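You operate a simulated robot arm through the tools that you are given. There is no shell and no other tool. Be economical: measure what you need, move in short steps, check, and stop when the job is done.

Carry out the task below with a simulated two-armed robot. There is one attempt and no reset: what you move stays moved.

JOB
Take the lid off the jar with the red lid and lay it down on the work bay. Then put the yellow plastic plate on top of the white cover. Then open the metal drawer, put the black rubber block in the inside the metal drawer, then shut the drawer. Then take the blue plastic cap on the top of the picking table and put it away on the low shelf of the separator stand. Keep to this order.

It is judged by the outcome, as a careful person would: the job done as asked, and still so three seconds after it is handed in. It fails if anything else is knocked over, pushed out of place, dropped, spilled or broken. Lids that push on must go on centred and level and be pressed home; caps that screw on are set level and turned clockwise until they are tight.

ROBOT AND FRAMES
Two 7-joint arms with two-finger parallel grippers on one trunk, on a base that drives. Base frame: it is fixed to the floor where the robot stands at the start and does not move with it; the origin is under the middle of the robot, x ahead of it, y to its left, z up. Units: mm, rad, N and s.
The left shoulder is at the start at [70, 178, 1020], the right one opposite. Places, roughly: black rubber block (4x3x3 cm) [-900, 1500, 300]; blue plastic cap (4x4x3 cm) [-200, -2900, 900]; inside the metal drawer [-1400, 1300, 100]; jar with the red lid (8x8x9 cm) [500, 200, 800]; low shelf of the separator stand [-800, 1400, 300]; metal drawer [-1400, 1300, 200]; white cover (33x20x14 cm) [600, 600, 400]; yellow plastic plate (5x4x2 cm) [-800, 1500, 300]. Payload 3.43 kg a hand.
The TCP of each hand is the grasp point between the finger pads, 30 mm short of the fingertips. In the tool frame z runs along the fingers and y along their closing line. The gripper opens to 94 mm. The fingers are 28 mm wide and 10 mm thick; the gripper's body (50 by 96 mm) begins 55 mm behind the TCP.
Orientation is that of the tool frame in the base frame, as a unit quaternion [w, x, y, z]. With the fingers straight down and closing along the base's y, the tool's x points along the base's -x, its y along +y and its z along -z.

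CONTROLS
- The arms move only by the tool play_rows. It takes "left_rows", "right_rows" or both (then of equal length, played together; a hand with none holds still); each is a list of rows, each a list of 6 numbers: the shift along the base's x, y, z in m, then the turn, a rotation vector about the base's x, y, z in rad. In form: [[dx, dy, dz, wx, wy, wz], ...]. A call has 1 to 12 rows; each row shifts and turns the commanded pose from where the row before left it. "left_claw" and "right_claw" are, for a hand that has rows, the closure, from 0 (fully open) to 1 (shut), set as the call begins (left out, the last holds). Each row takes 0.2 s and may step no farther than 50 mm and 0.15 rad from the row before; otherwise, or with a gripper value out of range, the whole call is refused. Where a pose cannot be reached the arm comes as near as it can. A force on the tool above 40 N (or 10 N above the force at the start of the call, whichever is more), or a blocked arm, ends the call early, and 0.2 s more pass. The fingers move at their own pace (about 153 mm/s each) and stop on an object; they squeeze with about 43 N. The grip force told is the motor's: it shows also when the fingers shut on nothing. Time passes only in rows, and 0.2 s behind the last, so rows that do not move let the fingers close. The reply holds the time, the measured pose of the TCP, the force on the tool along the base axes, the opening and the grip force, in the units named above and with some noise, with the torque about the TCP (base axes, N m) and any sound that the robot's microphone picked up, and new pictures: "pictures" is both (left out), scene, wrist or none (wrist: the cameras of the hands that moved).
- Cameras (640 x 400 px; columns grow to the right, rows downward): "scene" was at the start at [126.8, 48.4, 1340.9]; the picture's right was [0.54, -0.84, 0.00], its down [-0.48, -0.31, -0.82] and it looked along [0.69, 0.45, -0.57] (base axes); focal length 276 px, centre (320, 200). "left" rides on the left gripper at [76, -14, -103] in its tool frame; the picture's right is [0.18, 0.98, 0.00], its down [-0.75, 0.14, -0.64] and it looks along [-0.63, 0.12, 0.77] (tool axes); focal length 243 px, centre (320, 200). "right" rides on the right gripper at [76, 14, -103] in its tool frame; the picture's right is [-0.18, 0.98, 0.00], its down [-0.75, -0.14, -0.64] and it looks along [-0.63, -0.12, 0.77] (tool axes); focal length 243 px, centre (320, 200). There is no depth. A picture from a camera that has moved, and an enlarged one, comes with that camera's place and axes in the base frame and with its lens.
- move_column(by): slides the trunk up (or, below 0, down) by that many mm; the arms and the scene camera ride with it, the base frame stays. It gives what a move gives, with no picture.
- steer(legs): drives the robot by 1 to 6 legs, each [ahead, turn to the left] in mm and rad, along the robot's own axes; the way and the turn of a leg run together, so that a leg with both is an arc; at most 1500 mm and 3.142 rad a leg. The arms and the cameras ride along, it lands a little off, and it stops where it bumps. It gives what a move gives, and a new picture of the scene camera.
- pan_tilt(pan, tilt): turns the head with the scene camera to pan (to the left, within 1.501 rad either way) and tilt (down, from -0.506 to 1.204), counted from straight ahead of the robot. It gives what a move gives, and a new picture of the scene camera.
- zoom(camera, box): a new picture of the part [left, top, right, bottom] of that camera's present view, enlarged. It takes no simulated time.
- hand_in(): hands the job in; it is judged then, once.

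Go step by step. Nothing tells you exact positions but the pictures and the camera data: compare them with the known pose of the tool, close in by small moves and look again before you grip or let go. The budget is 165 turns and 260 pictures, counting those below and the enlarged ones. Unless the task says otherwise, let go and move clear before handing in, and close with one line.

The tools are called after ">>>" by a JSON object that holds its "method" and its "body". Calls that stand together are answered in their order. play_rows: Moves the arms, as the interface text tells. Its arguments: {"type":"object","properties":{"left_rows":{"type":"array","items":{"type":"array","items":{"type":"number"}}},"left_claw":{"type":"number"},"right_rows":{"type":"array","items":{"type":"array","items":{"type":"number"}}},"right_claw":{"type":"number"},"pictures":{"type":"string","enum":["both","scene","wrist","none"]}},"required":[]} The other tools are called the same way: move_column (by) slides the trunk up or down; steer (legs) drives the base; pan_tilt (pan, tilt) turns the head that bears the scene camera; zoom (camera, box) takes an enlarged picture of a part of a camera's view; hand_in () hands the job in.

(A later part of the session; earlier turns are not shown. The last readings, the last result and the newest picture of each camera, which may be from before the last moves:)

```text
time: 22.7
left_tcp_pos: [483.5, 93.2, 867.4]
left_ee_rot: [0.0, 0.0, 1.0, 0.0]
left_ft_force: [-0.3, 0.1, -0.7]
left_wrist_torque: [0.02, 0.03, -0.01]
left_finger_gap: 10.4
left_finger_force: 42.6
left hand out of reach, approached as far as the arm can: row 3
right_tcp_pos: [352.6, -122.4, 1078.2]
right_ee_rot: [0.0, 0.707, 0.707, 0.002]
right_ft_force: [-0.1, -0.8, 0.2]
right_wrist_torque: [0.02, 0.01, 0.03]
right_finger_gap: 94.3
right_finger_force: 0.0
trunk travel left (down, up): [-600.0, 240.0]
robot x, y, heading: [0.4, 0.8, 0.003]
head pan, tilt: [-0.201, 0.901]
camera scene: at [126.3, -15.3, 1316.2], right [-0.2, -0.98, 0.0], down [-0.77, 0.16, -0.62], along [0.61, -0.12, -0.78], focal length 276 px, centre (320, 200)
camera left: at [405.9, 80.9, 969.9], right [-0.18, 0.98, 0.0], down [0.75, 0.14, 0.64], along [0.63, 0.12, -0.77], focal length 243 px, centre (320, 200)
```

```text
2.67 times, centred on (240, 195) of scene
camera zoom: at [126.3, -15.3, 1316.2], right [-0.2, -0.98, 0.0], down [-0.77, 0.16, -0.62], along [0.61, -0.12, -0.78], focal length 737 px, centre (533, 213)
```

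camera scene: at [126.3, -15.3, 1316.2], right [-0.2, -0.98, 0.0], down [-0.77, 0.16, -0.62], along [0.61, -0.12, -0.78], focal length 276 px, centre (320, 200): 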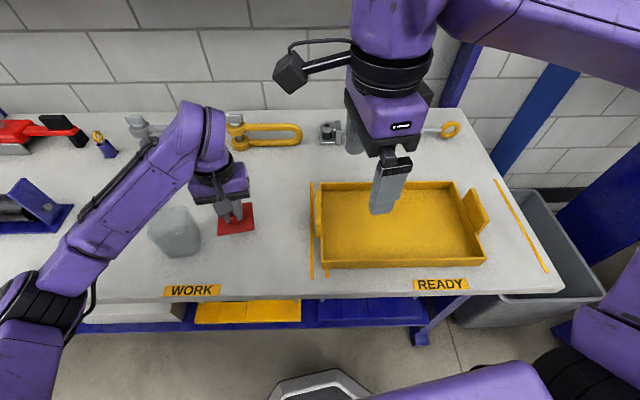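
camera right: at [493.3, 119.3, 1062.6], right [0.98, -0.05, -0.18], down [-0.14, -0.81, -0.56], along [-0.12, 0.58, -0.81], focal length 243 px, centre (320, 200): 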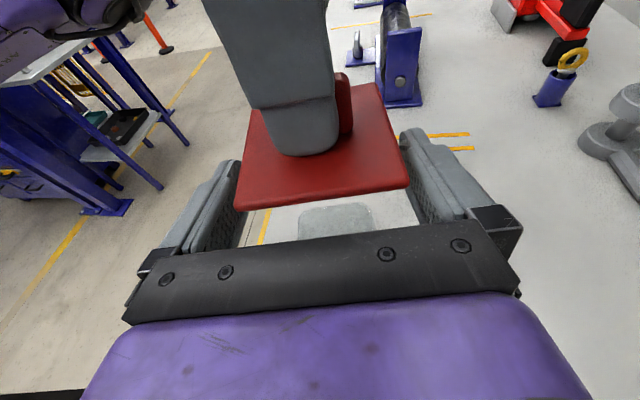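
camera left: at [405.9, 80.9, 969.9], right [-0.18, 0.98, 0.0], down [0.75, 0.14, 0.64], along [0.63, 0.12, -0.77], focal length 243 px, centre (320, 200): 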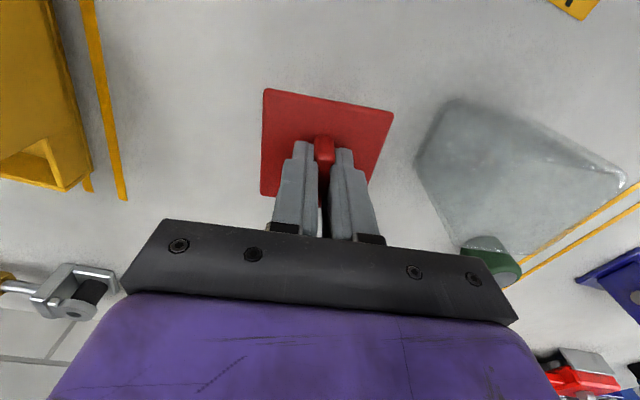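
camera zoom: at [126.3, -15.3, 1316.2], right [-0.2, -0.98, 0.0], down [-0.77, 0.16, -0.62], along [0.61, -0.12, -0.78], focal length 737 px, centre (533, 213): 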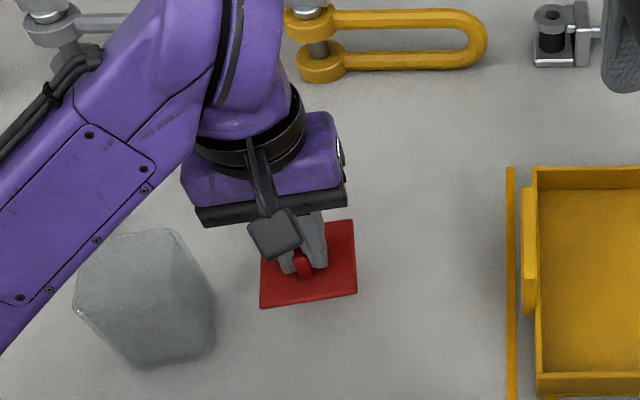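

Position is fine, well inside the bay. I descend in small steps until contact.

>>> {"method": "play_rows", "body": {"left_rows": [[0, 0, -0.008, 0, 0, 0], [0, 0, -0.006, 0, 0, 0], [0, 0, -0.004, 0, 0, 0], [0, 0, -0.003, 0, 0, 0], [0, 0, 0, 0, 0, 0]], "pictures": "scene"}}

>>> {"method": "zoom", "body": {"camera": "scene", "box": [120, 120, 360, 270]}}

```text
time: 23.9
left_tcp_pos: [482.5, 94.3, 846.6]
left_ee_rot: [0.001, 0.001, 1.0, 0.0]
left_ft_force: [0.0, -0.1, -0.2]
left_wrist_torque: [-0.02, 0.0, 0.02]
left_finger_gap: 10.5
left_finger_force: 42.7
right_tcp_pos: [352.7, -122.1, 1076.7]
right_ee_rot: [-0.001, 0.707, 0.707, 0.0]
right_ft_force: [-0.2, -0.1, 0.0]
right_wrist_torque: [0.03, 0.03, 0.0]
right_finger_gap: 94.1
right_finger_force: 0.1
trunk travel left (down, up): [-600.0, 240.0]
robot x, y, heading: [2.5, -0.6, 0.001]
head pan, tilt: [-0.201, 0.901]
camera scene: at [126.5, -14.9, 1316.2], right [-0.2, -0.98, 0.0], down [-0.77, 0.16, -0.62], along [0.61, -0.12, -0.78], focal length 276 px, centre (320, 200)
```

scene: 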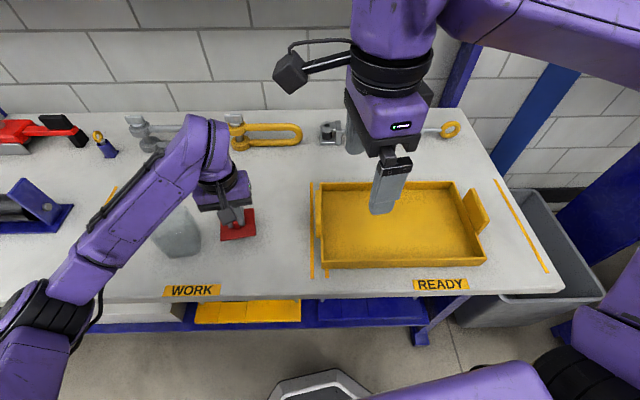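

```text
2.67 times, centred on (240, 195) of scene
camera zoom: at [126.5, -14.9, 1316.2], right [-0.2, -0.98, 0.0], down [-0.77, 0.16, -0.62], along [0.61, -0.12, -0.78], focal length 737 px, centre (533, 213)
```

zoom: 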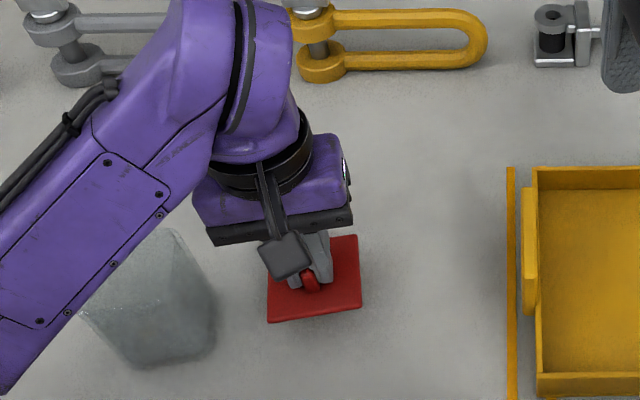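

>>> {"method": "play_rows", "body": {"left_rows": [[0, 0, -0.003, 0, 0, 0], [0, 0, -0.003, 0, 0, 0], [0, 0, -0.003, 0, 0, 0], [0, 0, -0.003, 0, 0, 0], [0, 0, 0, 0, 0, 0]], "pictures": "scene"}}

>>> {"method": "zoom", "body": {"camera": "scene", "box": [120, 120, 360, 270]}}

```text
time: 25.1
left_tcp_pos: [483.4, 92.6, 834.6]
left_ee_rot: [0.0, 0.0, 1.0, 0.0]
left_ft_force: [0.2, 0.5, -0.2]
left_wrist_torque: [-0.02, 0.01, -0.01]
left_finger_gap: 10.4
left_finger_force: 43.2
right_tcp_pos: [351.8, -122.1, 1079.4]
right_ee_rot: [-0.001, 0.707, 0.707, 0.0]
right_ft_force: [0.2, 0.2, -0.4]
right_wrist_torque: [-0.02, -0.01, -0.01]
right_finger_gap: 94.1
right_finger_force: 0.1
trunk travel left (down, up): [-600.0, 240.0]
robot x, y, heading: [-4.1, -1.8, -0.002]
head pan, tilt: [-0.201, 0.901]
camera scene: at [126.5, -14.9, 1316.2], right [-0.2, -0.98, 0.0], down [-0.77, 0.16, -0.62], along [0.61, -0.12, -0.78], focal length 276 px, centre (320, 200)
```

scene: 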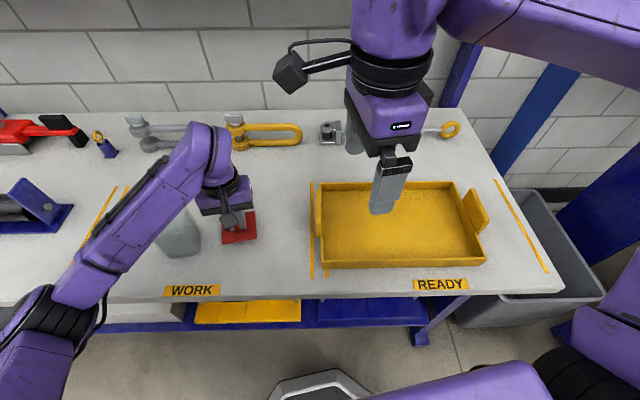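

```text
2.67 times, centred on (240, 195) of scene
camera zoom: at [126.5, -14.9, 1316.2], right [-0.2, -0.98, 0.0], down [-0.77, 0.16, -0.62], along [0.61, -0.12, -0.78], focal length 737 px, centre (533, 213)
```

zoom: 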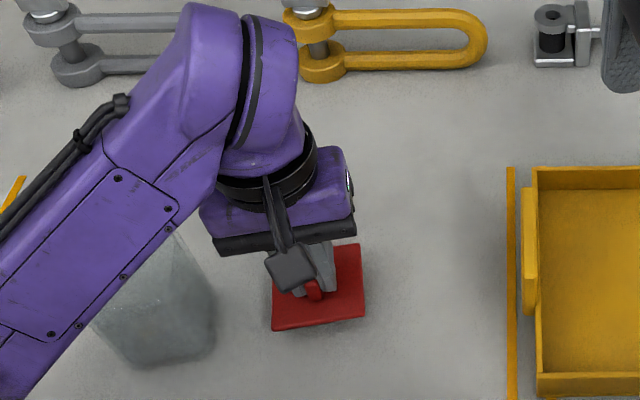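

>>> {"method": "play_rows", "body": {"left_rows": [[0, 0, -0.002, 0, 0, 0], [0, 0, -0.002, 0, 0, 0], [0, 0, -0.002, 0, 0, 0], [0, 0, -0.002, 0, 0, 0], [0, 0, 0, 0, 0, 0]], "pictures": "none"}}

>>> {"method": "zoom", "body": {"camera": "scene", "box": [180, 180, 276, 240]}}

```text
time: 26.3
left_tcp_pos: [482.7, 94.4, 826.1]
left_ee_rot: [0.0, 0.0, 1.0, 0.0]
left_ft_force: [0.0, 0.0, -1.8]
left_wrist_torque: [-0.01, -0.02, 0.02]
left_finger_gap: 10.4
left_finger_force: 43.3
right_tcp_pos: [352.2, -123.1, 1078.6]
right_ee_rot: [0.0, 0.707, 0.707, 0.0]
right_ft_force: [-0.5, -0.8, 0.1]
right_wrist_torque: [-0.02, 0.0, 0.03]
right_finger_gap: 94.0
right_finger_force: 0.0
trunk travel left (down, up): [-600.0, 240.0]
robot x, y, heading: [-2.2, -1.7, -0.001]
head pan, tilt: [-0.201, 0.901]
```

```text
6.67 times, centred on (228, 210) of scene
camera zoom: at [126.5, -14.9, 1316.2], right [-0.2, -0.98, 0.0], down [-0.77, 0.16, -0.62], along [0.61, -0.12, -0.78], focal length 1842 px, centre (933, 133)
```

zoom: 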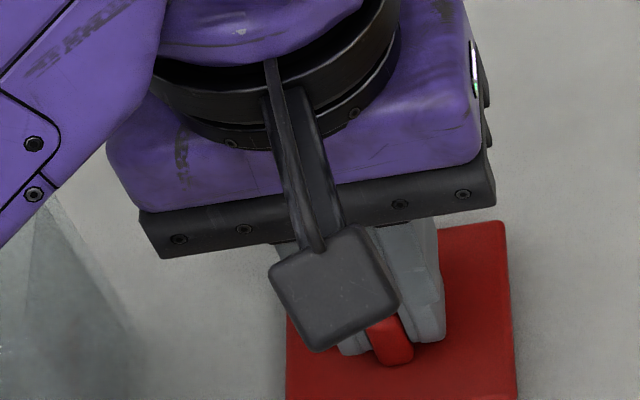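

>>> {"method": "play_rows", "body": {"left_rows": [[0, 0, -0.002, 0, 0, 0], [0, 0, -0.002, 0, 0, 0], [0, 0, -0.0015, 0, 0, 0], [0, 0, -0.0015, 0, 0, 0], [0, 0, 0, 0, 0, 0]], "pictures": "scene"}}

>>> {"method": "zoom", "body": {"camera": "scene", "box": [200, 180, 296, 240]}}

```text
time: 27.6
left_tcp_pos: [482.5, 94.0, 824.3]
left_ee_rot: [0.005, 0.0, 1.0, -0.003]
left_ft_force: [-5.4, 0.6, 15.2]
left_wrist_torque: [0.15, 0.49, 0.0]
left_finger_gap: 10.3
left_finger_force: 43.2
right_tcp_pos: [351.5, -122.6, 1078.1]
right_ee_rot: [0.0, 0.706, 0.709, 0.002]
right_ft_force: [-0.4, 0.3, 0.8]
right_wrist_torque: [0.0, -0.01, -0.02]
right_finger_gap: 94.2
right_finger_force: 0.1
trunk travel left (down, up): [-600.0, 240.0]
robot x, y, heading: [1.8, 0.6, -0.002]
head pan, tilt: [-0.201, 0.901]
stopped in row 5 (left hand): the force on the tool passed its limit (the readings are from after the stop); the commanded pose is now the measured one
camera scene: at [124.1, -14.6, 1316.1], right [-0.2, -0.98, 0.0], down [-0.77, 0.16, -0.62], along [0.61, -0.12, -0.78], focal length 276 px, centre (320, 200)
```

scene: 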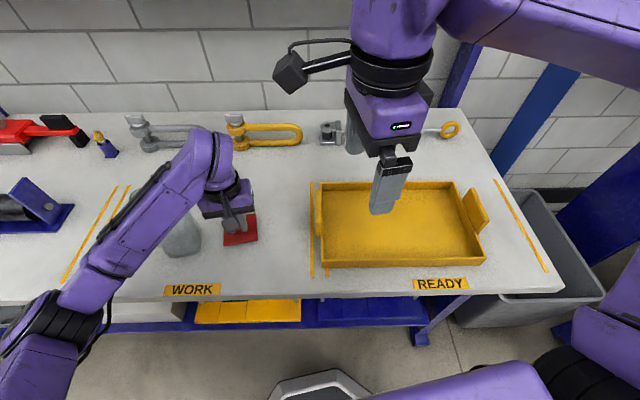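

```text
6.67 times, centred on (248, 210) of scene
camera zoom: at [124.1, -14.6, 1316.1], right [-0.2, -0.98, 0.0], down [-0.77, 0.16, -0.62], along [0.61, -0.12, -0.78], focal length 1842 px, centre (800, 133)
```

zoom: 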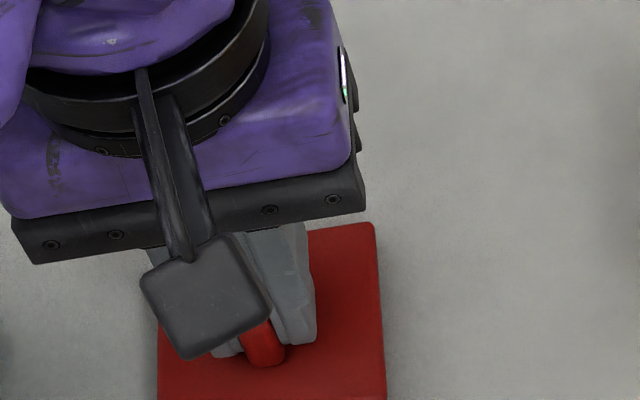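

The lid is on the bench. I release and lift.

>>> {"method": "play_rows", "body": {"left_rows": [[0, 0, 0.001, 0, 0, 0], [0, 0, 0, 0, 0, 0], [0, 0, 0, 0, 0, 0]], "left_claw": 0.6, "pictures": "none"}}

>>> {"method": "play_rows", "body": {"left_rows": [[0, 0, 0.02, 0, 0, 0], [0, 0, 0.03, 0, 0, 0], [0, 0, 0.04, 0, 0, 0], [0, 0, 0.05, 0, 0, 0], [0, 0.02, 0.05, 0, 0, 0], [0, 0.04, 0.03, 0, 0, 0], [0, 0.04, 0.02, 0, 0, 0], [0, 0.04, 0, 0, 0, 0], [-0.02, 0.04, 0, 0, 0, 0], [-0.02, 0.04, 0, 0, 0, 0], [0, 0, 0, 0, 0, 0]], "pictures": "scene"}}

```text
time: 28.4
left_tcp_pos: [483.0, 93.1, 822.1]
left_ee_rot: [0.004, -0.001, 1.0, -0.001]
left_ft_force: [-1.3, -0.8, 3.4]
left_wrist_torque: [-0.01, 0.1, -0.01]
left_finger_gap: 36.6
left_finger_force: 0.0
right_tcp_pos: [351.6, -123.2, 1078.1]
right_ee_rot: [0.0, 0.707, 0.707, 0.001]
right_ft_force: [-0.1, -0.3, 0.0]
right_wrist_torque: [-0.02, 0.03, -0.03]
right_finger_gap: 94.0
right_finger_force: 0.2
trunk travel left (down, up): [-600.0, 240.0]
robot x, y, heading: [2.7, -2.7, -0.002]
head pan, tilt: [-0.201, 0.901]
```

```text
refused: row 5 steps farther than a row can; nothing moved
```

>>> {"method": "play_rows", "body": {"left_rows": [[0, 0, 0.02, 0, 0, 0], [0, 0, 0.03, 0, 0, 0], [0, 0, 0.04, 0, 0, 0], [0, 0, 0.05, 0, 0, 0], [0, 0.0, 0.05, 0, 0, 0], [0, 0.03, 0.03, 0, 0, 0], [0, 0.04, 0.02, 0, 0, 0], [0, 0.04, 0, 0, 0, 0], [-0.02, 0.04, 0, 0, 0, 0], [-0.02, 0.04, 0, 0, 0, 0], [0, 0, 0, 0, 0, 0]], "pictures": "scene"}}

>>> {"method": "zoom", "body": {"camera": "scene", "box": [120, 140, 360, 290]}}

>>> {"method": "zoom", "body": {"camera": "right", "box": [0, 0, 640, 400]}}

```text
time: 30.8
left_tcp_pos: [443.4, 282.1, 1061.9]
left_ee_rot: [0.003, 0.0, 1.0, -0.001]
left_ft_force: [0.4, -1.1, 0.5]
left_wrist_torque: [-0.02, 0.05, 0.02]
left_finger_gap: 37.6
left_finger_force: 0.0
right_tcp_pos: [353.6, -124.2, 1079.2]
right_ee_rot: [-0.001, 0.707, 0.707, 0.001]
right_ft_force: [-0.1, 0.7, 0.2]
right_wrist_torque: [-0.01, 0.0, 0.02]
right_finger_gap: 93.9
right_finger_force: 0.2
trunk travel left (down, up): [-600.0, 240.0]
robot x, y, heading: [0.4, 0.4, -0.003]
head pan, tilt: [-0.201, 0.901]
camera scene: at [127.5, -15.9, 1316.1], right [-0.2, -0.98, 0.0], down [-0.77, 0.16, -0.62], along [0.61, -0.12, -0.78], focal length 276 px, centre (320, 200)
```

scene: 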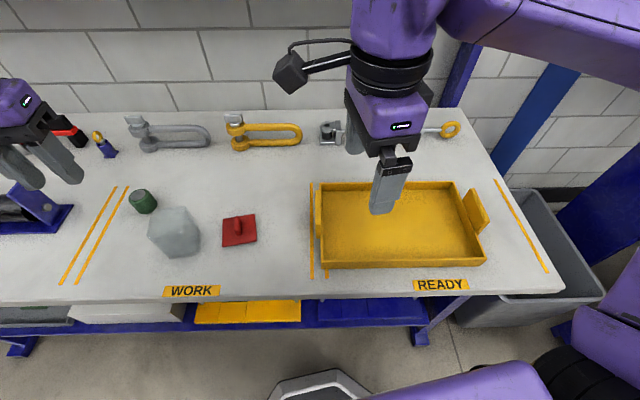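

```text
2.67 times, centred on (240, 215) of scene
camera zoom: at [127.5, -15.9, 1316.1], right [-0.2, -0.98, 0.0], down [-0.77, 0.16, -0.62], along [0.61, -0.12, -0.78], focal length 737 px, centre (533, 160)
```

zoom: 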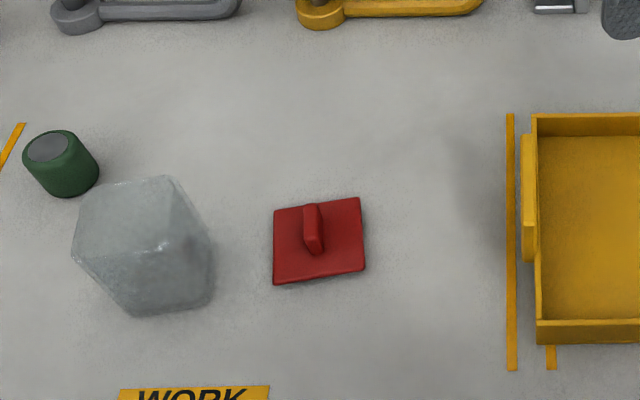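

```text
1.00 times, centred on (320, 200) of right
camera zoom: at [367.7, -46.9, 1180.5], right [0.98, -0.18, 0.0], down [-0.14, -0.75, 0.64], along [-0.12, -0.63, -0.77], focal length 243 px, centre (320, 200)
```

zoom: 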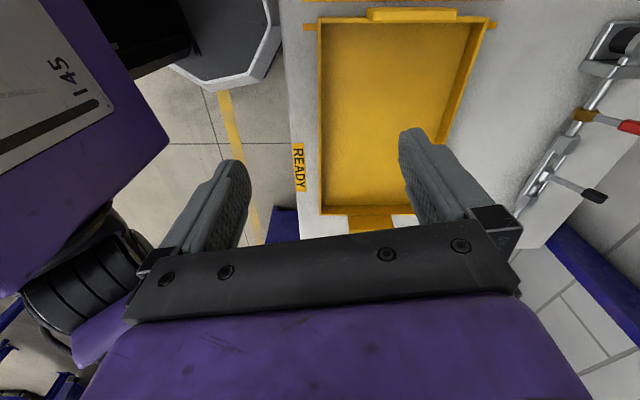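

The lid lies flat in the WORK bay. Now I compare the tray with the first picture by looking with the same head pose.

>>> {"method": "pan_tilt", "body": {"pan": 0.571, "tilt": 0.602}}

>>> {"method": "zoom", "body": {"camera": "scene", "box": [440, 300, 600, 400]}}

```text
time: 31.9
left_tcp_pos: [443.2, 283.3, 1062.8]
left_ee_rot: [0.004, -0.001, 1.0, -0.001]
left_ft_force: [-0.2, -0.1, 0.6]
left_wrist_torque: [0.01, -0.02, 0.0]
left_finger_gap: 37.5
left_finger_force: 0.0
right_tcp_pos: [353.2, -122.4, 1077.6]
right_ee_rot: [0.0, 0.707, 0.707, 0.0]
right_ft_force: [-0.3, 0.3, -1.0]
right_wrist_torque: [0.01, -0.01, 0.01]
right_finger_gap: 93.8
right_finger_force: 0.0
trunk travel left (down, up): [-600.0, 240.0]
robot x, y, heading: [-0.1, 0.2, 0.0]
head pan, tilt: [0.571, 0.602]
camera scene: at [126.9, 47.9, 1340.8], right [0.54, -0.84, 0.0], down [-0.48, -0.31, -0.82], along [0.69, 0.44, -0.57], focal length 276 px, centre (320, 200)
```

scene: 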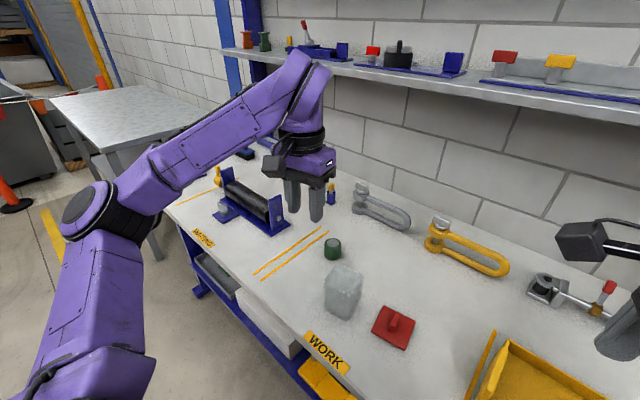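

```text
4.00 times, centred on (520, 350) of scene
camera zoom: at [126.9, 47.9, 1340.8], right [0.54, -0.84, 0.0], down [-0.48, -0.31, -0.82], along [0.69, 0.44, -0.57], focal length 1105 px, centre (-480, -400)
```

zoom: 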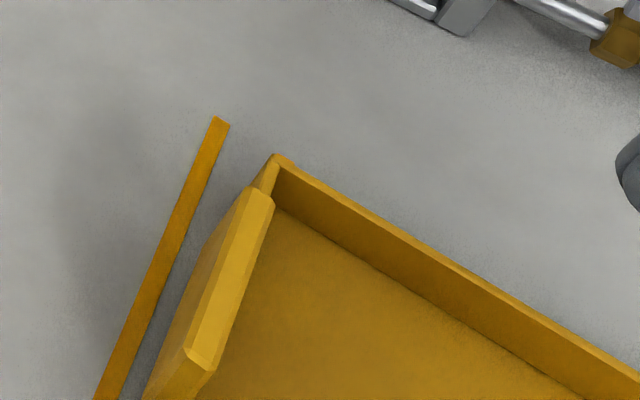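

The tray has shifted about 67 mm along the bench edge (+y side). I'll grip its front wall with the right hand, aligned to the bench (yaw ≈ -0.2), and slide it back.

>>> {"method": "play_rows", "body": {"right_rows": [[-0.005, -0.02, -0.03, 0, 0, -0.1], [-0.005, -0.02, -0.03, 0, 0, -0.1], [-0.005, -0.02, -0.03, 0, 0, 0], [-0.005, -0.023, -0.03, 0, 0, 0], [0, 0, -0.04, 0, 0, 0], [0, 0, -0.04, 0, 0, 0], [0, 0, 0, 0, 0, 0]], "pictures": "wrist"}}

>>> {"method": "pan_tilt", "body": {"pan": -0.4, "tilt": 0.95}}

```text
time: 33.5
left_tcp_pos: [442.6, 284.6, 1061.5]
left_ee_rot: [0.003, 0.0, 1.0, 0.0]
left_ft_force: [-0.7, 0.6, 0.1]
left_wrist_torque: [-0.01, 0.02, 0.0]
left_finger_gap: 37.5
left_finger_force: 0.0
right_tcp_pos: [331.8, -205.7, 878.7]
right_ee_rot: [0.0, 0.774, 0.633, 0.001]
right_ft_force: [0.0, 0.4, 0.1]
right_wrist_torque: [0.01, -0.02, 0.04]
right_finger_gap: 93.9
right_finger_force: 0.0
trunk travel left (down, up): [-600.0, 240.0]
robot x, y, heading: [-1.2, 4.6, 0.003]
head pan, tilt: [0.571, 0.602]
camera right: at [361.1, -133.4, 980.8], right [0.93, -0.38, 0.0], down [-0.29, -0.71, 0.64], along [-0.24, -0.59, -0.77], focal length 243 px, centre (320, 200)
```

right: 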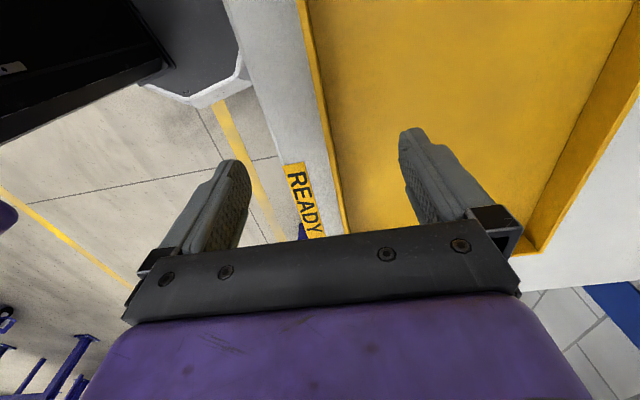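

```text
time: 34.8
left_tcp_pos: [444.0, 283.5, 1062.0]
left_ee_rot: [0.003, -0.001, 1.0, -0.001]
left_ft_force: [-1.1, -0.6, 0.0]
left_wrist_torque: [0.01, 0.03, 0.03]
left_finger_gap: 37.5
left_finger_force: 0.1
right_tcp_pos: [331.3, -205.1, 880.6]
right_ee_rot: [0.0, 0.774, 0.634, 0.001]
right_ft_force: [0.1, -0.3, 0.2]
right_wrist_torque: [-0.01, 0.0, -0.01]
right_finger_gap: 93.9
right_finger_force: 0.0
trunk travel left (down, up): [-600.0, 240.0]
robot x, y, heading: [-2.8, 1.0, -0.004]
head pan, tilt: [-0.4, 0.949]
camera scene: at [119.6, -28.0, 1312.6], right [-0.39, -0.92, 0.0], down [-0.75, 0.32, -0.58], along [0.54, -0.23, -0.81], focal length 276 px, centre (320, 200)
```

scene: 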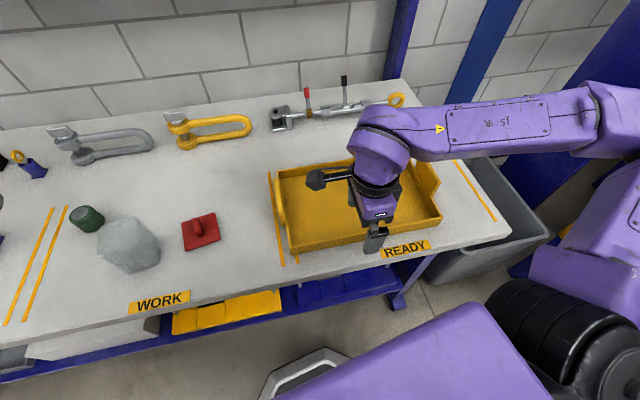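

The wall is between the fingers, about 6 mm toward +x. I correct, lower and grip.

>>> {"method": "play_rows", "body": {"right_rows": [[0.006, 0, -0.02, 0, 0, 0], [0, 0, -0.015, 0, 0, 0], [0, 0, -0.01, 0, 0, 0], [0, 0, 0, 0, 0, 0]], "right_claw": 0.6, "pictures": "wrist"}}

>>> {"method": "zoom", "body": {"camera": "scene", "box": [280, 140, 480, 265]}}

```text
time: 35.8
left_tcp_pos: [443.7, 283.4, 1063.0]
left_ee_rot: [0.003, 0.0, 1.0, 0.0]
left_ft_force: [-0.6, 0.1, 0.5]
left_wrist_torque: [0.0, 0.04, 0.01]
left_finger_gap: 37.6
left_finger_force: 0.0
right_tcp_pos: [338.5, -205.9, 833.0]
right_ee_rot: [-0.001, 0.774, 0.634, 0.001]
right_ft_force: [0.2, -0.2, -0.4]
right_wrist_torque: [0.0, 0.03, 0.04]
right_finger_gap: 37.8
right_finger_force: 0.0
trunk travel left (down, up): [-600.0, 240.0]
robot x, y, heading: [-1.4, 1.6, 0.003]
head pan, tilt: [-0.4, 0.949]
camera right: at [367.5, -133.3, 936.0], right [0.93, -0.37, 0.0], down [-0.29, -0.71, 0.64], along [-0.24, -0.59, -0.77], focal length 243 px, centre (320, 200)
```

right: 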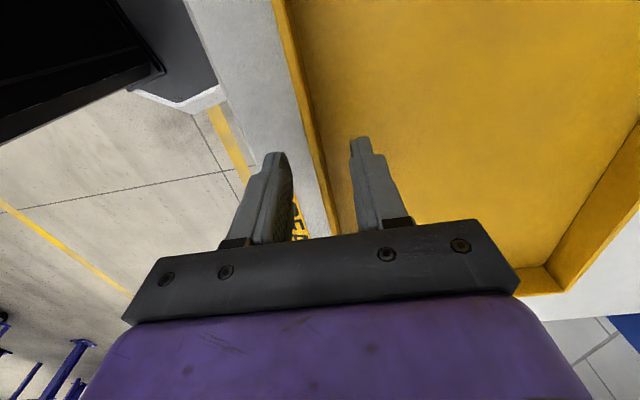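

```text
3.20 times, centred on (380, 202) of scene
camera zoom: at [119.4, -28.0, 1312.6], right [-0.39, -0.92, 0.0], down [-0.75, 0.32, -0.58], along [0.54, -0.23, -0.81], focal length 884 px, centre (128, 192)
```

zoom: 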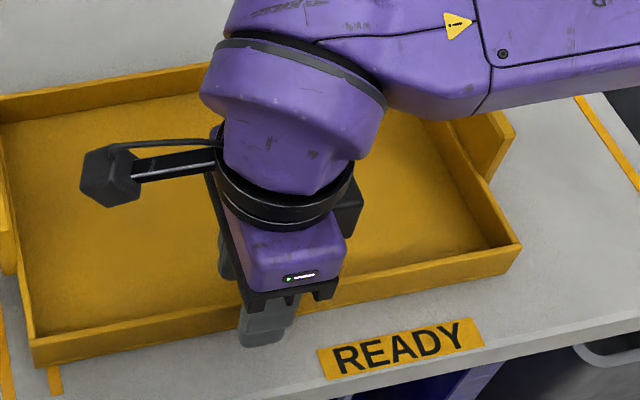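

>>> {"method": "play_rows", "body": {"right_rows": [[0, 0, -0.006, 0, 0, 0], [0, 0, 0, 0, 0, 0], [0, 0, 0, 0, 0, 0], [0, 0, 0, 0, 0, 0]], "right_claw": 1, "pictures": "none"}}

>>> {"method": "play_rows", "body": {"right_rows": [[-0.002, -0.01, 0, 0, 0, 0], [-0.002, -0.011, 0, 0, 0, 0], [-0.002, -0.011, 0, 0, 0, 0], [-0.002, -0.011, 0, 0, 0, 0], [-0.002, -0.011, 0, 0, 0, 0], [-0.002, -0.011, 0, 0, 0, 0], [0, 0, 0, 0, 0, 0]], "pictures": "none"}}

>>> {"method": "pan_tilt", "body": {"pan": 0.571, "tilt": 0.602}}

```text
time: 36.8
left_tcp_pos: [442.4, 284.2, 1062.8]
left_ee_rot: [0.004, -0.001, 1.0, -0.002]
left_ft_force: [-0.1, 0.8, 0.3]
left_wrist_torque: [0.01, -0.02, 0.03]
left_finger_gap: 37.8
left_finger_force: 0.1
right_tcp_pos: [338.2, -206.1, 829.1]
right_ee_rot: [0.002, 0.774, 0.633, 0.002]
right_ft_force: [4.9, -3.7, 31.7]
right_wrist_torque: [-0.02, -0.02, 0.88]
right_finger_gap: 4.6
right_finger_force: 38.8
trunk travel left (down, up): [-600.0, 240.0]
robot x, y, heading: [3.9, -1.1, -0.003]
head pan, tilt: [-0.4, 0.949]
```

```text
time: 38.4
left_tcp_pos: [443.2, 286.0, 1061.7]
left_ee_rot: [0.003, -0.001, 1.0, -0.001]
left_ft_force: [1.0, 0.6, -1.0]
left_wrist_torque: [0.02, -0.02, 0.0]
left_finger_gap: 37.8
left_finger_force: 0.1
right_tcp_pos: [324.0, -269.4, 827.6]
right_ee_rot: [0.0, 0.774, 0.634, 0.001]
right_ft_force: [0.1, 4.5, 18.5]
right_wrist_torque: [0.0, 0.06, 0.05]
right_finger_gap: 4.5
right_finger_force: 39.0
trunk travel left (down, up): [-600.0, 240.0]
robot x, y, heading: [2.4, -1.2, 0.003]
head pan, tilt: [-0.4, 0.949]
```

```text
time: 39.6
left_tcp_pos: [443.2, 285.1, 1062.4]
left_ee_rot: [0.003, -0.001, 1.0, -0.001]
left_ft_force: [-0.2, -0.1, 0.2]
left_wrist_torque: [-0.01, 0.01, 0.03]
left_finger_gap: 37.4
left_finger_force: 0.0
right_tcp_pos: [324.5, -268.9, 828.9]
right_ee_rot: [0.001, 0.774, 0.633, 0.001]
right_ft_force: [-2.3, 3.4, 14.8]
right_wrist_torque: [-0.2, 0.17, 0.03]
right_finger_gap: 4.4
right_finger_force: 39.4
trunk travel left (down, up): [-600.0, 240.0]
robot x, y, heading: [-0.9, -1.5, -0.006]
head pan, tilt: [0.571, 0.602]
camera scene: at [125.1, 49.8, 1340.9], right [0.54, -0.84, 0.0], down [-0.48, -0.31, -0.82], along [0.69, 0.44, -0.57], focal length 276 px, centre (320, 200)
```

scene: 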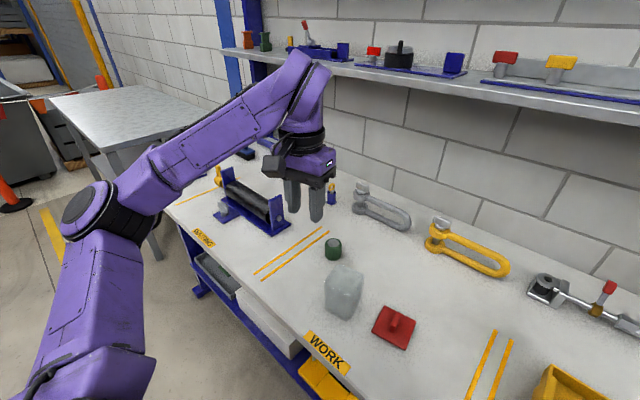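

The tray is back where it was in the first picture. I release it and lift the right hand.

>>> {"method": "play_rows", "body": {"right_rows": [[0, 0, 0, 0, 0, 0], [0, 0, 0, 0, 0, 0]], "right_claw": 0.7, "pictures": "none"}}

>>> {"method": "play_rows", "body": {"right_rows": [[0, 0, 0.03, 0, 0, 0], [0, 0, 0.05, 0, 0, 0], [0, 0, 0.05, 0, 0, 0], [0, 0, 0.05, 0, 0, 0], [-0.02, 0, 0.04, 0, 0, 0.1], [-0.03, 0, 0.03, 0, 0, 0.1], [0, 0, 0, 0, 0, 0]], "pictures": "scene"}}

>>> {"method": "pan_tilt", "body": {"pan": 1.3, "tilt": 0.5}}

```text
time: 40.2
left_tcp_pos: [444.5, 284.1, 1061.1]
left_ee_rot: [0.004, -0.001, 1.0, -0.001]
left_ft_force: [0.3, 0.3, 0.2]
left_wrist_torque: [-0.01, -0.01, 0.0]
left_finger_gap: 37.5
left_finger_force: 0.1
right_tcp_pos: [326.4, -270.0, 828.1]
right_ee_rot: [-0.001, 0.774, 0.633, 0.0]
right_ft_force: [-0.3, -0.6, 0.9]
right_wrist_torque: [0.01, 0.0, 0.0]
right_finger_gap: 28.3
right_finger_force: 0.1
trunk travel left (down, up): [-600.0, 240.0]
robot x, y, heading: [0.8, 3.7, -0.001]
head pan, tilt: [0.571, 0.602]
```

```text
time: 41.8
left_tcp_pos: [444.6, 284.0, 1061.1]
left_ee_rot: [0.002, -0.001, 1.0, -0.001]
left_ft_force: [-0.3, 0.5, 0.4]
left_wrist_torque: [0.03, 0.02, 0.01]
left_finger_gap: 37.8
left_finger_force: 0.0
right_tcp_pos: [276.1, -269.3, 1078.4]
right_ee_rot: [0.0, 0.707, 0.708, 0.0]
right_ft_force: [0.1, 0.2, -0.1]
right_wrist_torque: [-0.01, -0.01, 0.02]
right_finger_gap: 28.3
right_finger_force: 0.0
trunk travel left (down, up): [-600.0, 240.0]
robot x, y, heading: [0.7, -0.2, -0.001]
head pan, tilt: [0.571, 0.602]
camera scene: at [127.5, 48.1, 1340.8], right [0.54, -0.84, 0.0], down [-0.48, -0.31, -0.82], along [0.69, 0.45, -0.57], focal length 276 px, centre (320, 200)
```

scene: 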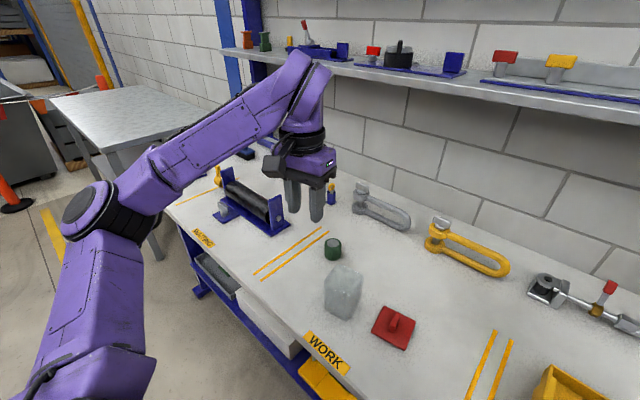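

```text
time: 42.9
left_tcp_pos: [443.4, 284.8, 1062.1]
left_ee_rot: [0.004, -0.001, 1.0, -0.001]
left_ft_force: [-0.1, 0.2, 0.0]
left_wrist_torque: [0.0, 0.01, 0.02]
left_finger_gap: 37.6
left_finger_force: 0.1
right_tcp_pos: [276.2, -269.4, 1077.0]
right_ee_rot: [0.0, 0.707, 0.707, 0.001]
right_ft_force: [0.0, 0.2, 0.5]
right_wrist_torque: [0.01, 0.01, 0.02]
right_finger_gap: 28.0
right_finger_force: 0.1
trunk travel left (down, up): [-600.0, 240.0]
robot x, y, heading: [1.6, 1.7, 0.002]
head pan, tilt: [1.3, 0.499]
camera scene: at [76.9, 87.9, 1350.1], right [0.96, -0.27, 0.0], down [-0.13, -0.46, -0.88], along [0.24, 0.85, -0.48], focal length 276 px, centre (320, 200)
```

scene: 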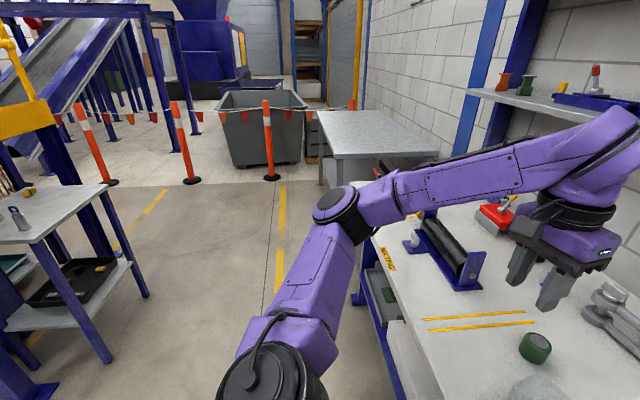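

The bench is in order again. Next is the yellow plate, on the low shelf of the blue stand to the left-rear. I tuck the hands in and then drive to look.

>>> {"method": "play_rows", "body": {"left_rows": [[-0.04, 0, 0.02, 0, 0, 0], [-0.04, 0, 0.02, 0, 0, 0], [-0.04, 0, 0.02, 0, 0, 0], [-0.04, 0, 0, 0, 0, 0], [-0.02, 0, 0, 0, 0, 0], [0, 0, 0, 0, 0, 0]], "right_rows": [[0, 0, 0.03, 0, 0, 0.13], [0, 0, 0.03, 0, 0, 0.13], [0, 0, 0, 0, 0, 0.13], [0, 0, 0, 0, 0, 0.13], [0, 0, 0, 0, 0, 0.13], [0, 0, 0, 0, 0, 0.13]], "left_claw": 0, "right_claw": 0, "pictures": "none"}}

>>> {"method": "steer", "body": {"legs": [[-350, 0], [0, 1.0]]}}

```text
time: 44.3
left_tcp_pos: [266.4, 279.3, 1120.5]
left_ee_rot: [0.003, -0.001, 1.0, -0.001]
left_ft_force: [0.0, -0.3, 0.0]
left_wrist_torque: [-0.02, 0.0, -0.01]
left_finger_gap: 94.1
left_finger_force: 0.0
left hand out of reach, approached as far as the arm can: row 5
right_tcp_pos: [277.1, -270.4, 1136.5]
right_ee_rot: [-0.001, 0.383, 0.924, 0.0]
right_ft_force: [0.2, -0.3, 0.1]
right_wrist_torque: [0.02, 0.03, 0.0]
right_finger_gap: 94.2
right_finger_force: 0.1
trunk travel left (down, up): [-600.0, 240.0]
robot x, y, heading: [-0.6, 0.2, 0.0]
head pan, tilt: [1.3, 0.499]
```

```text
time: 49.1
left_tcp_pos: [-437.8, 376.2, 1120.9]
left_ee_rot: [0.004, -0.48, 0.877, 0.0]
left_ft_force: [0.1, 0.4, 0.5]
left_wrist_torque: [0.0, -0.03, 0.0]
left_finger_gap: 93.8
left_finger_force: 0.1
right_tcp_pos: [30.4, 87.0, 1137.3]
right_ee_rot: [0.0, -0.105, 0.994, 0.0]
right_ft_force: [0.2, 0.1, 0.0]
right_wrist_torque: [0.03, -0.02, -0.02]
right_finger_gap: 94.4
right_finger_force: 0.0
trunk travel left (down, up): [-600.0, 240.0]
robot x, y, heading: [-348.9, 0.6, 0.995]
head pan, tilt: [1.3, 0.499]
camera scene: at [-377.9, 110.7, 1350.1], right [0.75, 0.67, 0.0], down [0.32, -0.36, -0.88], along [-0.59, 0.65, -0.48], focal length 276 px, centre (320, 200)
```

scene: 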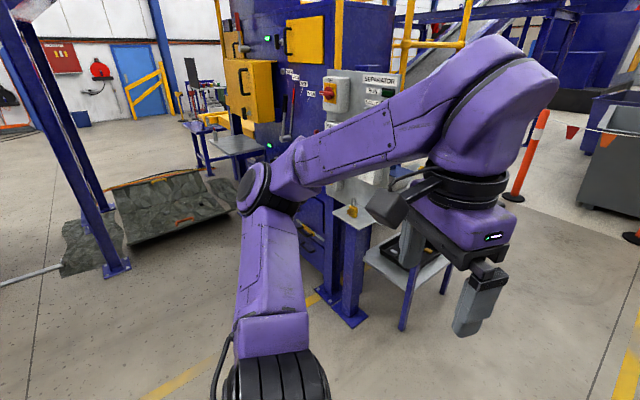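

>>> {"method": "steer", "body": {"legs": [[0, 0.85]]}}

>>> {"method": "pan_tilt", "body": {"pan": 0.0, "tilt": 0.45}}

```text
time: 51.7
left_tcp_pos: [-687.4, 181.7, 1121.4]
left_ee_rot: [-0.004, 0.799, -0.602, -0.001]
left_ft_force: [0.1, -0.5, 0.4]
left_wrist_torque: [0.0, 0.0, -0.01]
left_finger_gap: 94.1
left_finger_force: 0.0
right_tcp_pos: [-161.7, 340.6, 1137.4]
right_ee_rot: [0.0, -0.504, 0.864, -0.001]
right_ft_force: [0.4, 0.2, 0.0]
right_wrist_torque: [0.01, -0.01, -0.02]
right_finger_gap: 94.0
right_finger_force: 0.1
trunk travel left (down, up): [-600.0, 240.0]
robot x, y, heading: [-345.8, 3.3, 1.849]
head pan, tilt: [1.3, 0.499]
camera scene: at [-448.9, 48.2, 1350.1], right [-0.01, 1.0, 0.0], down [0.48, 0.0, -0.88], along [-0.88, -0.01, -0.48], focal length 276 px, centre (320, 200)
```

scene: 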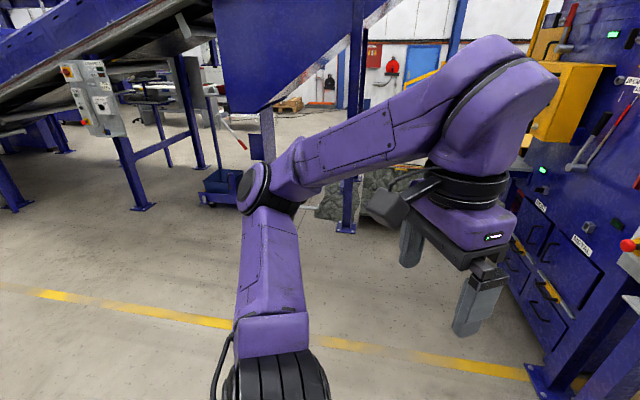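

```text
time: 53.2
left_tcp_pos: [-688.0, 181.0, 1122.4]
left_ee_rot: [-0.004, 0.799, -0.602, -0.002]
left_ft_force: [-0.4, -1.2, 0.2]
left_wrist_torque: [0.02, 0.0, 0.01]
left_finger_gap: 94.1
left_finger_force: 0.0
right_tcp_pos: [-161.7, 340.4, 1136.7]
right_ee_rot: [-0.002, -0.505, 0.863, 0.0]
right_ft_force: [0.6, 0.0, -0.4]
right_wrist_torque: [0.0, -0.02, -0.05]
right_finger_gap: 93.9
right_finger_force: 0.0
trunk travel left (down, up): [-600.0, 240.0]
robot x, y, heading: [-345.5, 3.3, 1.848]
head pan, tilt: [0.0, 0.45]
camera scene: at [-383.1, 137.2, 1354.6], right [0.96, 0.27, 0.0], down [0.12, -0.42, -0.9], along [-0.25, 0.87, -0.44], focal length 276 px, centre (320, 200)
```

scene: 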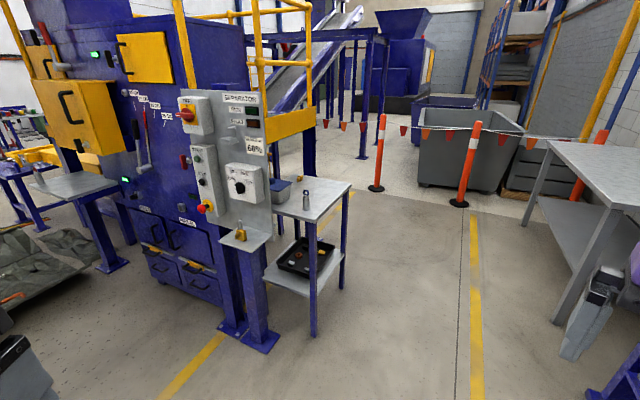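

>>> {"method": "zoom", "body": {"camera": "scene", "box": [230, 160, 390, 310]}}

>>> {"method": "zoom", "body": {"camera": "scene", "box": [100, 180, 260, 310]}}

```text
2.67 times, centred on (310, 235) of scene
camera zoom: at [-383.1, 137.2, 1354.6], right [0.96, 0.27, 0.0], down [0.12, -0.42, -0.9], along [-0.25, 0.87, -0.44], focal length 737 px, centre (347, 107)
```

zoom: 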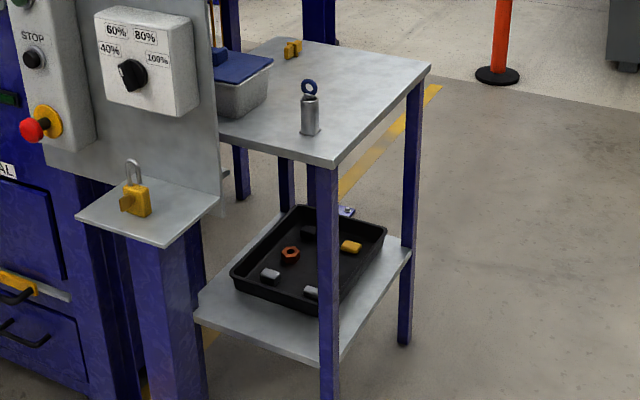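

```text
3.08 times, centred on (180, 245) of scene
camera zoom: at [-383.1, 137.2, 1354.6], right [0.96, 0.27, 0.0], down [0.12, -0.42, -0.9], along [-0.25, 0.87, -0.44], focal length 850 px, centre (751, 62)
```

zoom: 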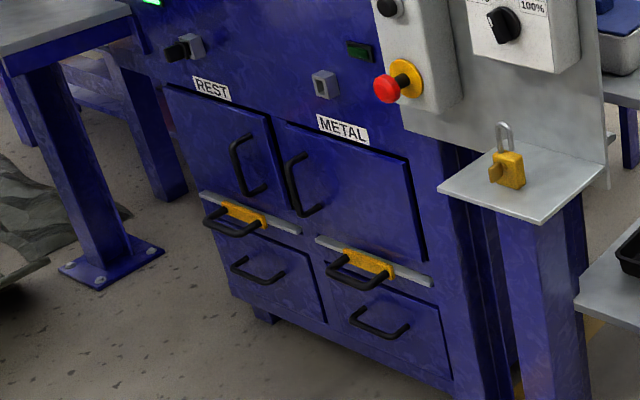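

I see the low shelf with a black tray holding the yellow plate (≈(-769,1507)) and the black block (≈(-883,1533)); the METAL drawer is left of the stand. The stand's open side faces +x, so I drive to about (-290,1440) and face it.

>>> {"method": "steer", "body": {"legs": [[0, -0.315], [1435, 0], [0, 1.44]]}}

>>> {"method": "pan_tilt", "body": {"pan": 0.0, "tilt": 0.85}}

```text
time: 58.8
left_tcp_pos: [-558.9, 1293.0, 1021.1]
left_ee_rot: [-0.092, -0.627, 0.772, 0.047]
left_ft_force: [-5.1, -4.0, 4.3]
left_wrist_torque: [0.34, -0.49, -0.05]
left_finger_gap: 94.1
left_finger_force: 0.2
right_tcp_pos: [-16.8, 1324.1, 1219.7]
right_ee_rot: [-0.083, -0.423, 0.891, 0.142]
right_ft_force: [3.3, -1.6, -1.0]
right_wrist_torque: [0.14, 0.31, -0.06]
right_finger_gap: 93.8
right_finger_force: 0.2
trunk travel left (down, up): [-600.0, 240.0]
robot x, y, heading: [-327.9, 930.5, 1.877]
head pan, tilt: [0.0, 0.45]
stopped in leg 2: the robot was blocked; the commanded pose is now the measured one
camera scene: at [-303.4, 940.1, 1378.2], right [0.95, 0.31, -0.02], down [0.09, -0.33, -0.94], along [-0.29, 0.89, -0.34], focal length 276 px, centre (320, 200)
```

scene: 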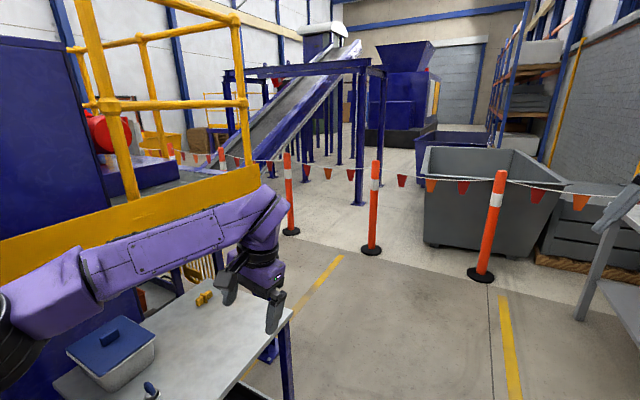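

```text
time: 59.7
left_tcp_pos: [-667.7, 1304.1, 1085.8]
left_ee_rot: [-0.01, 0.773, -0.635, -0.003]
left_ft_force: [-1.4, 2.2, -0.8]
left_wrist_torque: [-0.09, -0.12, 0.0]
left_finger_gap: 94.3
left_finger_force: 0.0
right_tcp_pos: [-93.6, 1438.0, 1117.8]
right_ee_rot: [-0.059, -0.457, 0.887, 0.027]
right_ft_force: [-1.4, 0.6, 0.1]
right_wrist_torque: [-0.08, -0.13, 0.02]
right_finger_gap: 94.0
right_finger_force: 0.0
trunk travel left (down, up): [-600.0, 240.0]
robot x, y, heading: [-324.8, 935.1, 1.889]
head pan, tilt: [0.0, 0.85]
camera scene: at [-388.5, 1115.1, 1320.2], right [0.95, 0.31, 0.0], down [0.24, -0.74, -0.62], along [-0.19, 0.59, -0.78], focal length 276 px, centre (320, 200)
```

scene: 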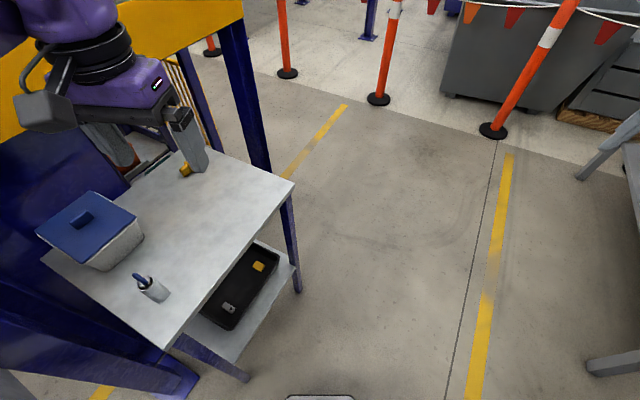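

The left arm bumped the separator's panel. I back off and look whether anything was disturbed.

>>> {"method": "steer", "body": {"legs": [[-350, 0]]}}

>>> {"method": "pan_tilt", "body": {"pan": 0.2, "tilt": 0.5}}

```text
time: 60.4
left_tcp_pos: [-625.7, 1280.7, 1070.8]
left_ee_rot: [0.027, 0.743, -0.668, -0.024]
left_ft_force: [-2.9, -2.9, 0.3]
left_wrist_torque: [0.29, -0.21, -0.01]
left_finger_gap: 94.0
left_finger_force: 0.0
right_tcp_pos: [-67.9, 1379.5, 1135.4]
right_ee_rot: [-0.067, -0.462, 0.882, 0.059]
right_ft_force: [-0.1, -0.8, 0.3]
right_wrist_torque: [0.09, -0.02, -0.04]
right_finger_gap: 93.9
right_finger_force: 0.0
trunk travel left (down, up): [-600.0, 240.0]
robot x, y, heading: [-326.6, 932.4, 1.854]
head pan, tilt: [0.0, 0.85]
stopped in leg 1: the robot was blocked; the commanded pose is now the measured one
camera scene: at [-310.1, 1143.4, 1321.5], right [0.96, 0.28, -0.06], down [0.18, -0.77, -0.62], along [-0.21, 0.58, -0.79], focal length 276 px, centre (320, 200)
```

scene: 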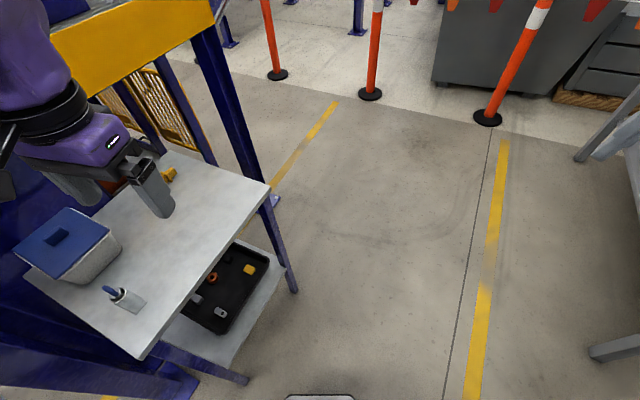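

```text
time: 61.2
left_tcp_pos: [-621.8, 1275.2, 1074.8]
left_ee_rot: [0.021, 0.741, -0.67, -0.03]
left_ft_force: [-1.2, 0.4, -0.6]
left_wrist_torque: [-0.02, -0.01, 0.04]
left_finger_gap: 94.1
left_finger_force: 0.0
right_tcp_pos: [-70.0, 1363.6, 1136.5]
right_ee_rot: [-0.06, -0.46, 0.883, 0.066]
right_ft_force: [-0.7, -1.3, -0.5]
right_wrist_torque: [0.0, 0.05, -0.01]
right_finger_gap: 93.9
right_finger_force: 0.0
trunk travel left (down, up): [-600.0, 240.0]
robot x, y, heading: [-321.4, 930.9, 1.85]
head pan, tilt: [0.201, 0.499]
camera scene: at [-333.3, 1154.7, 1351.0], right [0.89, 0.46, -0.06], down [0.19, -0.49, -0.85], along [-0.42, 0.74, -0.52], focal length 276 px, centre (320, 200)
```

scene: 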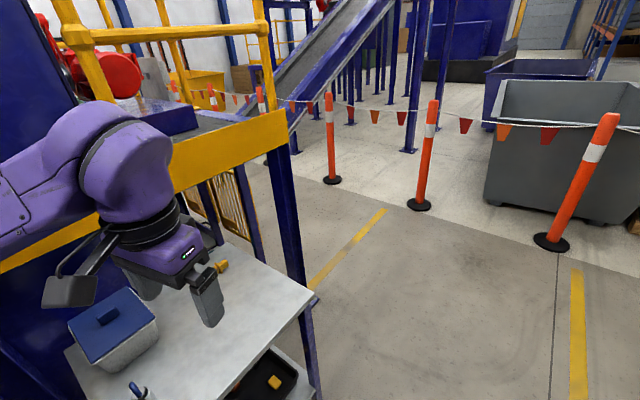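

>>> {"method": "pan_tilt", "body": {"pan": 1.1, "tilt": 0.45}}

>>> {"method": "zoom", "body": {"camera": "left", "box": [0, 0, 640, 400]}}

```text
time: 62.4
left_tcp_pos: [-621.5, 1274.5, 1076.9]
left_ee_rot: [0.021, 0.742, -0.67, -0.03]
left_ft_force: [1.0, -0.2, -0.6]
left_wrist_torque: [0.0, 0.02, 0.0]
left_finger_gap: 93.9
left_finger_force: 0.1
right_tcp_pos: [-69.5, 1362.3, 1139.3]
right_ee_rot: [-0.061, -0.457, 0.884, 0.069]
right_ft_force: [0.1, -0.4, -0.6]
right_wrist_torque: [0.01, 0.0, 0.02]
right_finger_gap: 94.1
right_finger_force: 0.0
trunk travel left (down, up): [-600.0, 240.0]
robot x, y, heading: [-321.6, 927.6, 1.839]
head pan, tilt: [1.1, 0.45]
camera scene: at [-381.5, 1093.3, 1361.8], right [0.2, 0.98, -0.08], down [0.4, -0.15, -0.91], along [-0.9, 0.15, -0.42], focal length 276 px, centre (320, 200)
```

scene: 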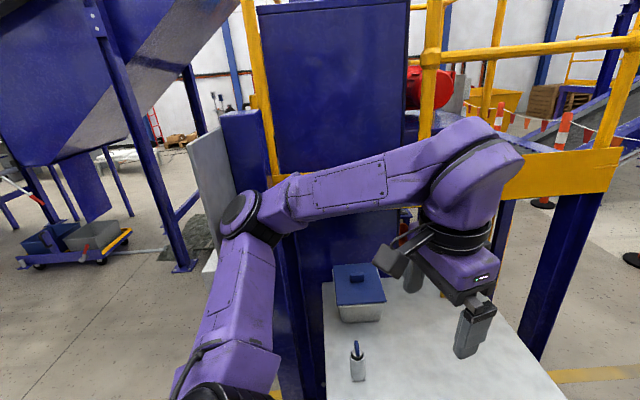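

```text
1.00 times, centred on (320, 200) of left
camera zoom: at [-593.4, 1201.9, 1176.5], right [-0.96, -0.28, 0.07], down [-0.17, 0.73, 0.66], along [-0.24, 0.62, -0.75], focal length 243 px, centre (320, 200)
```

zoom: 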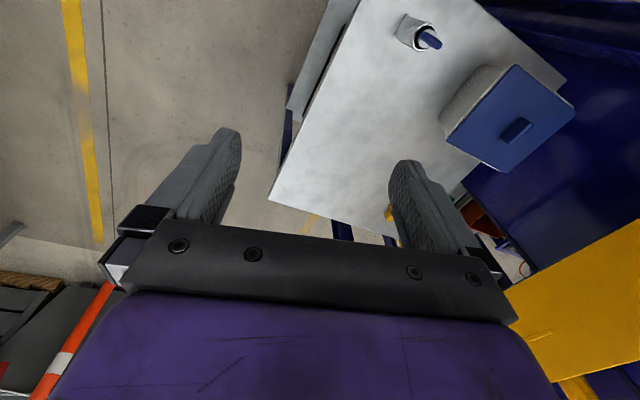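

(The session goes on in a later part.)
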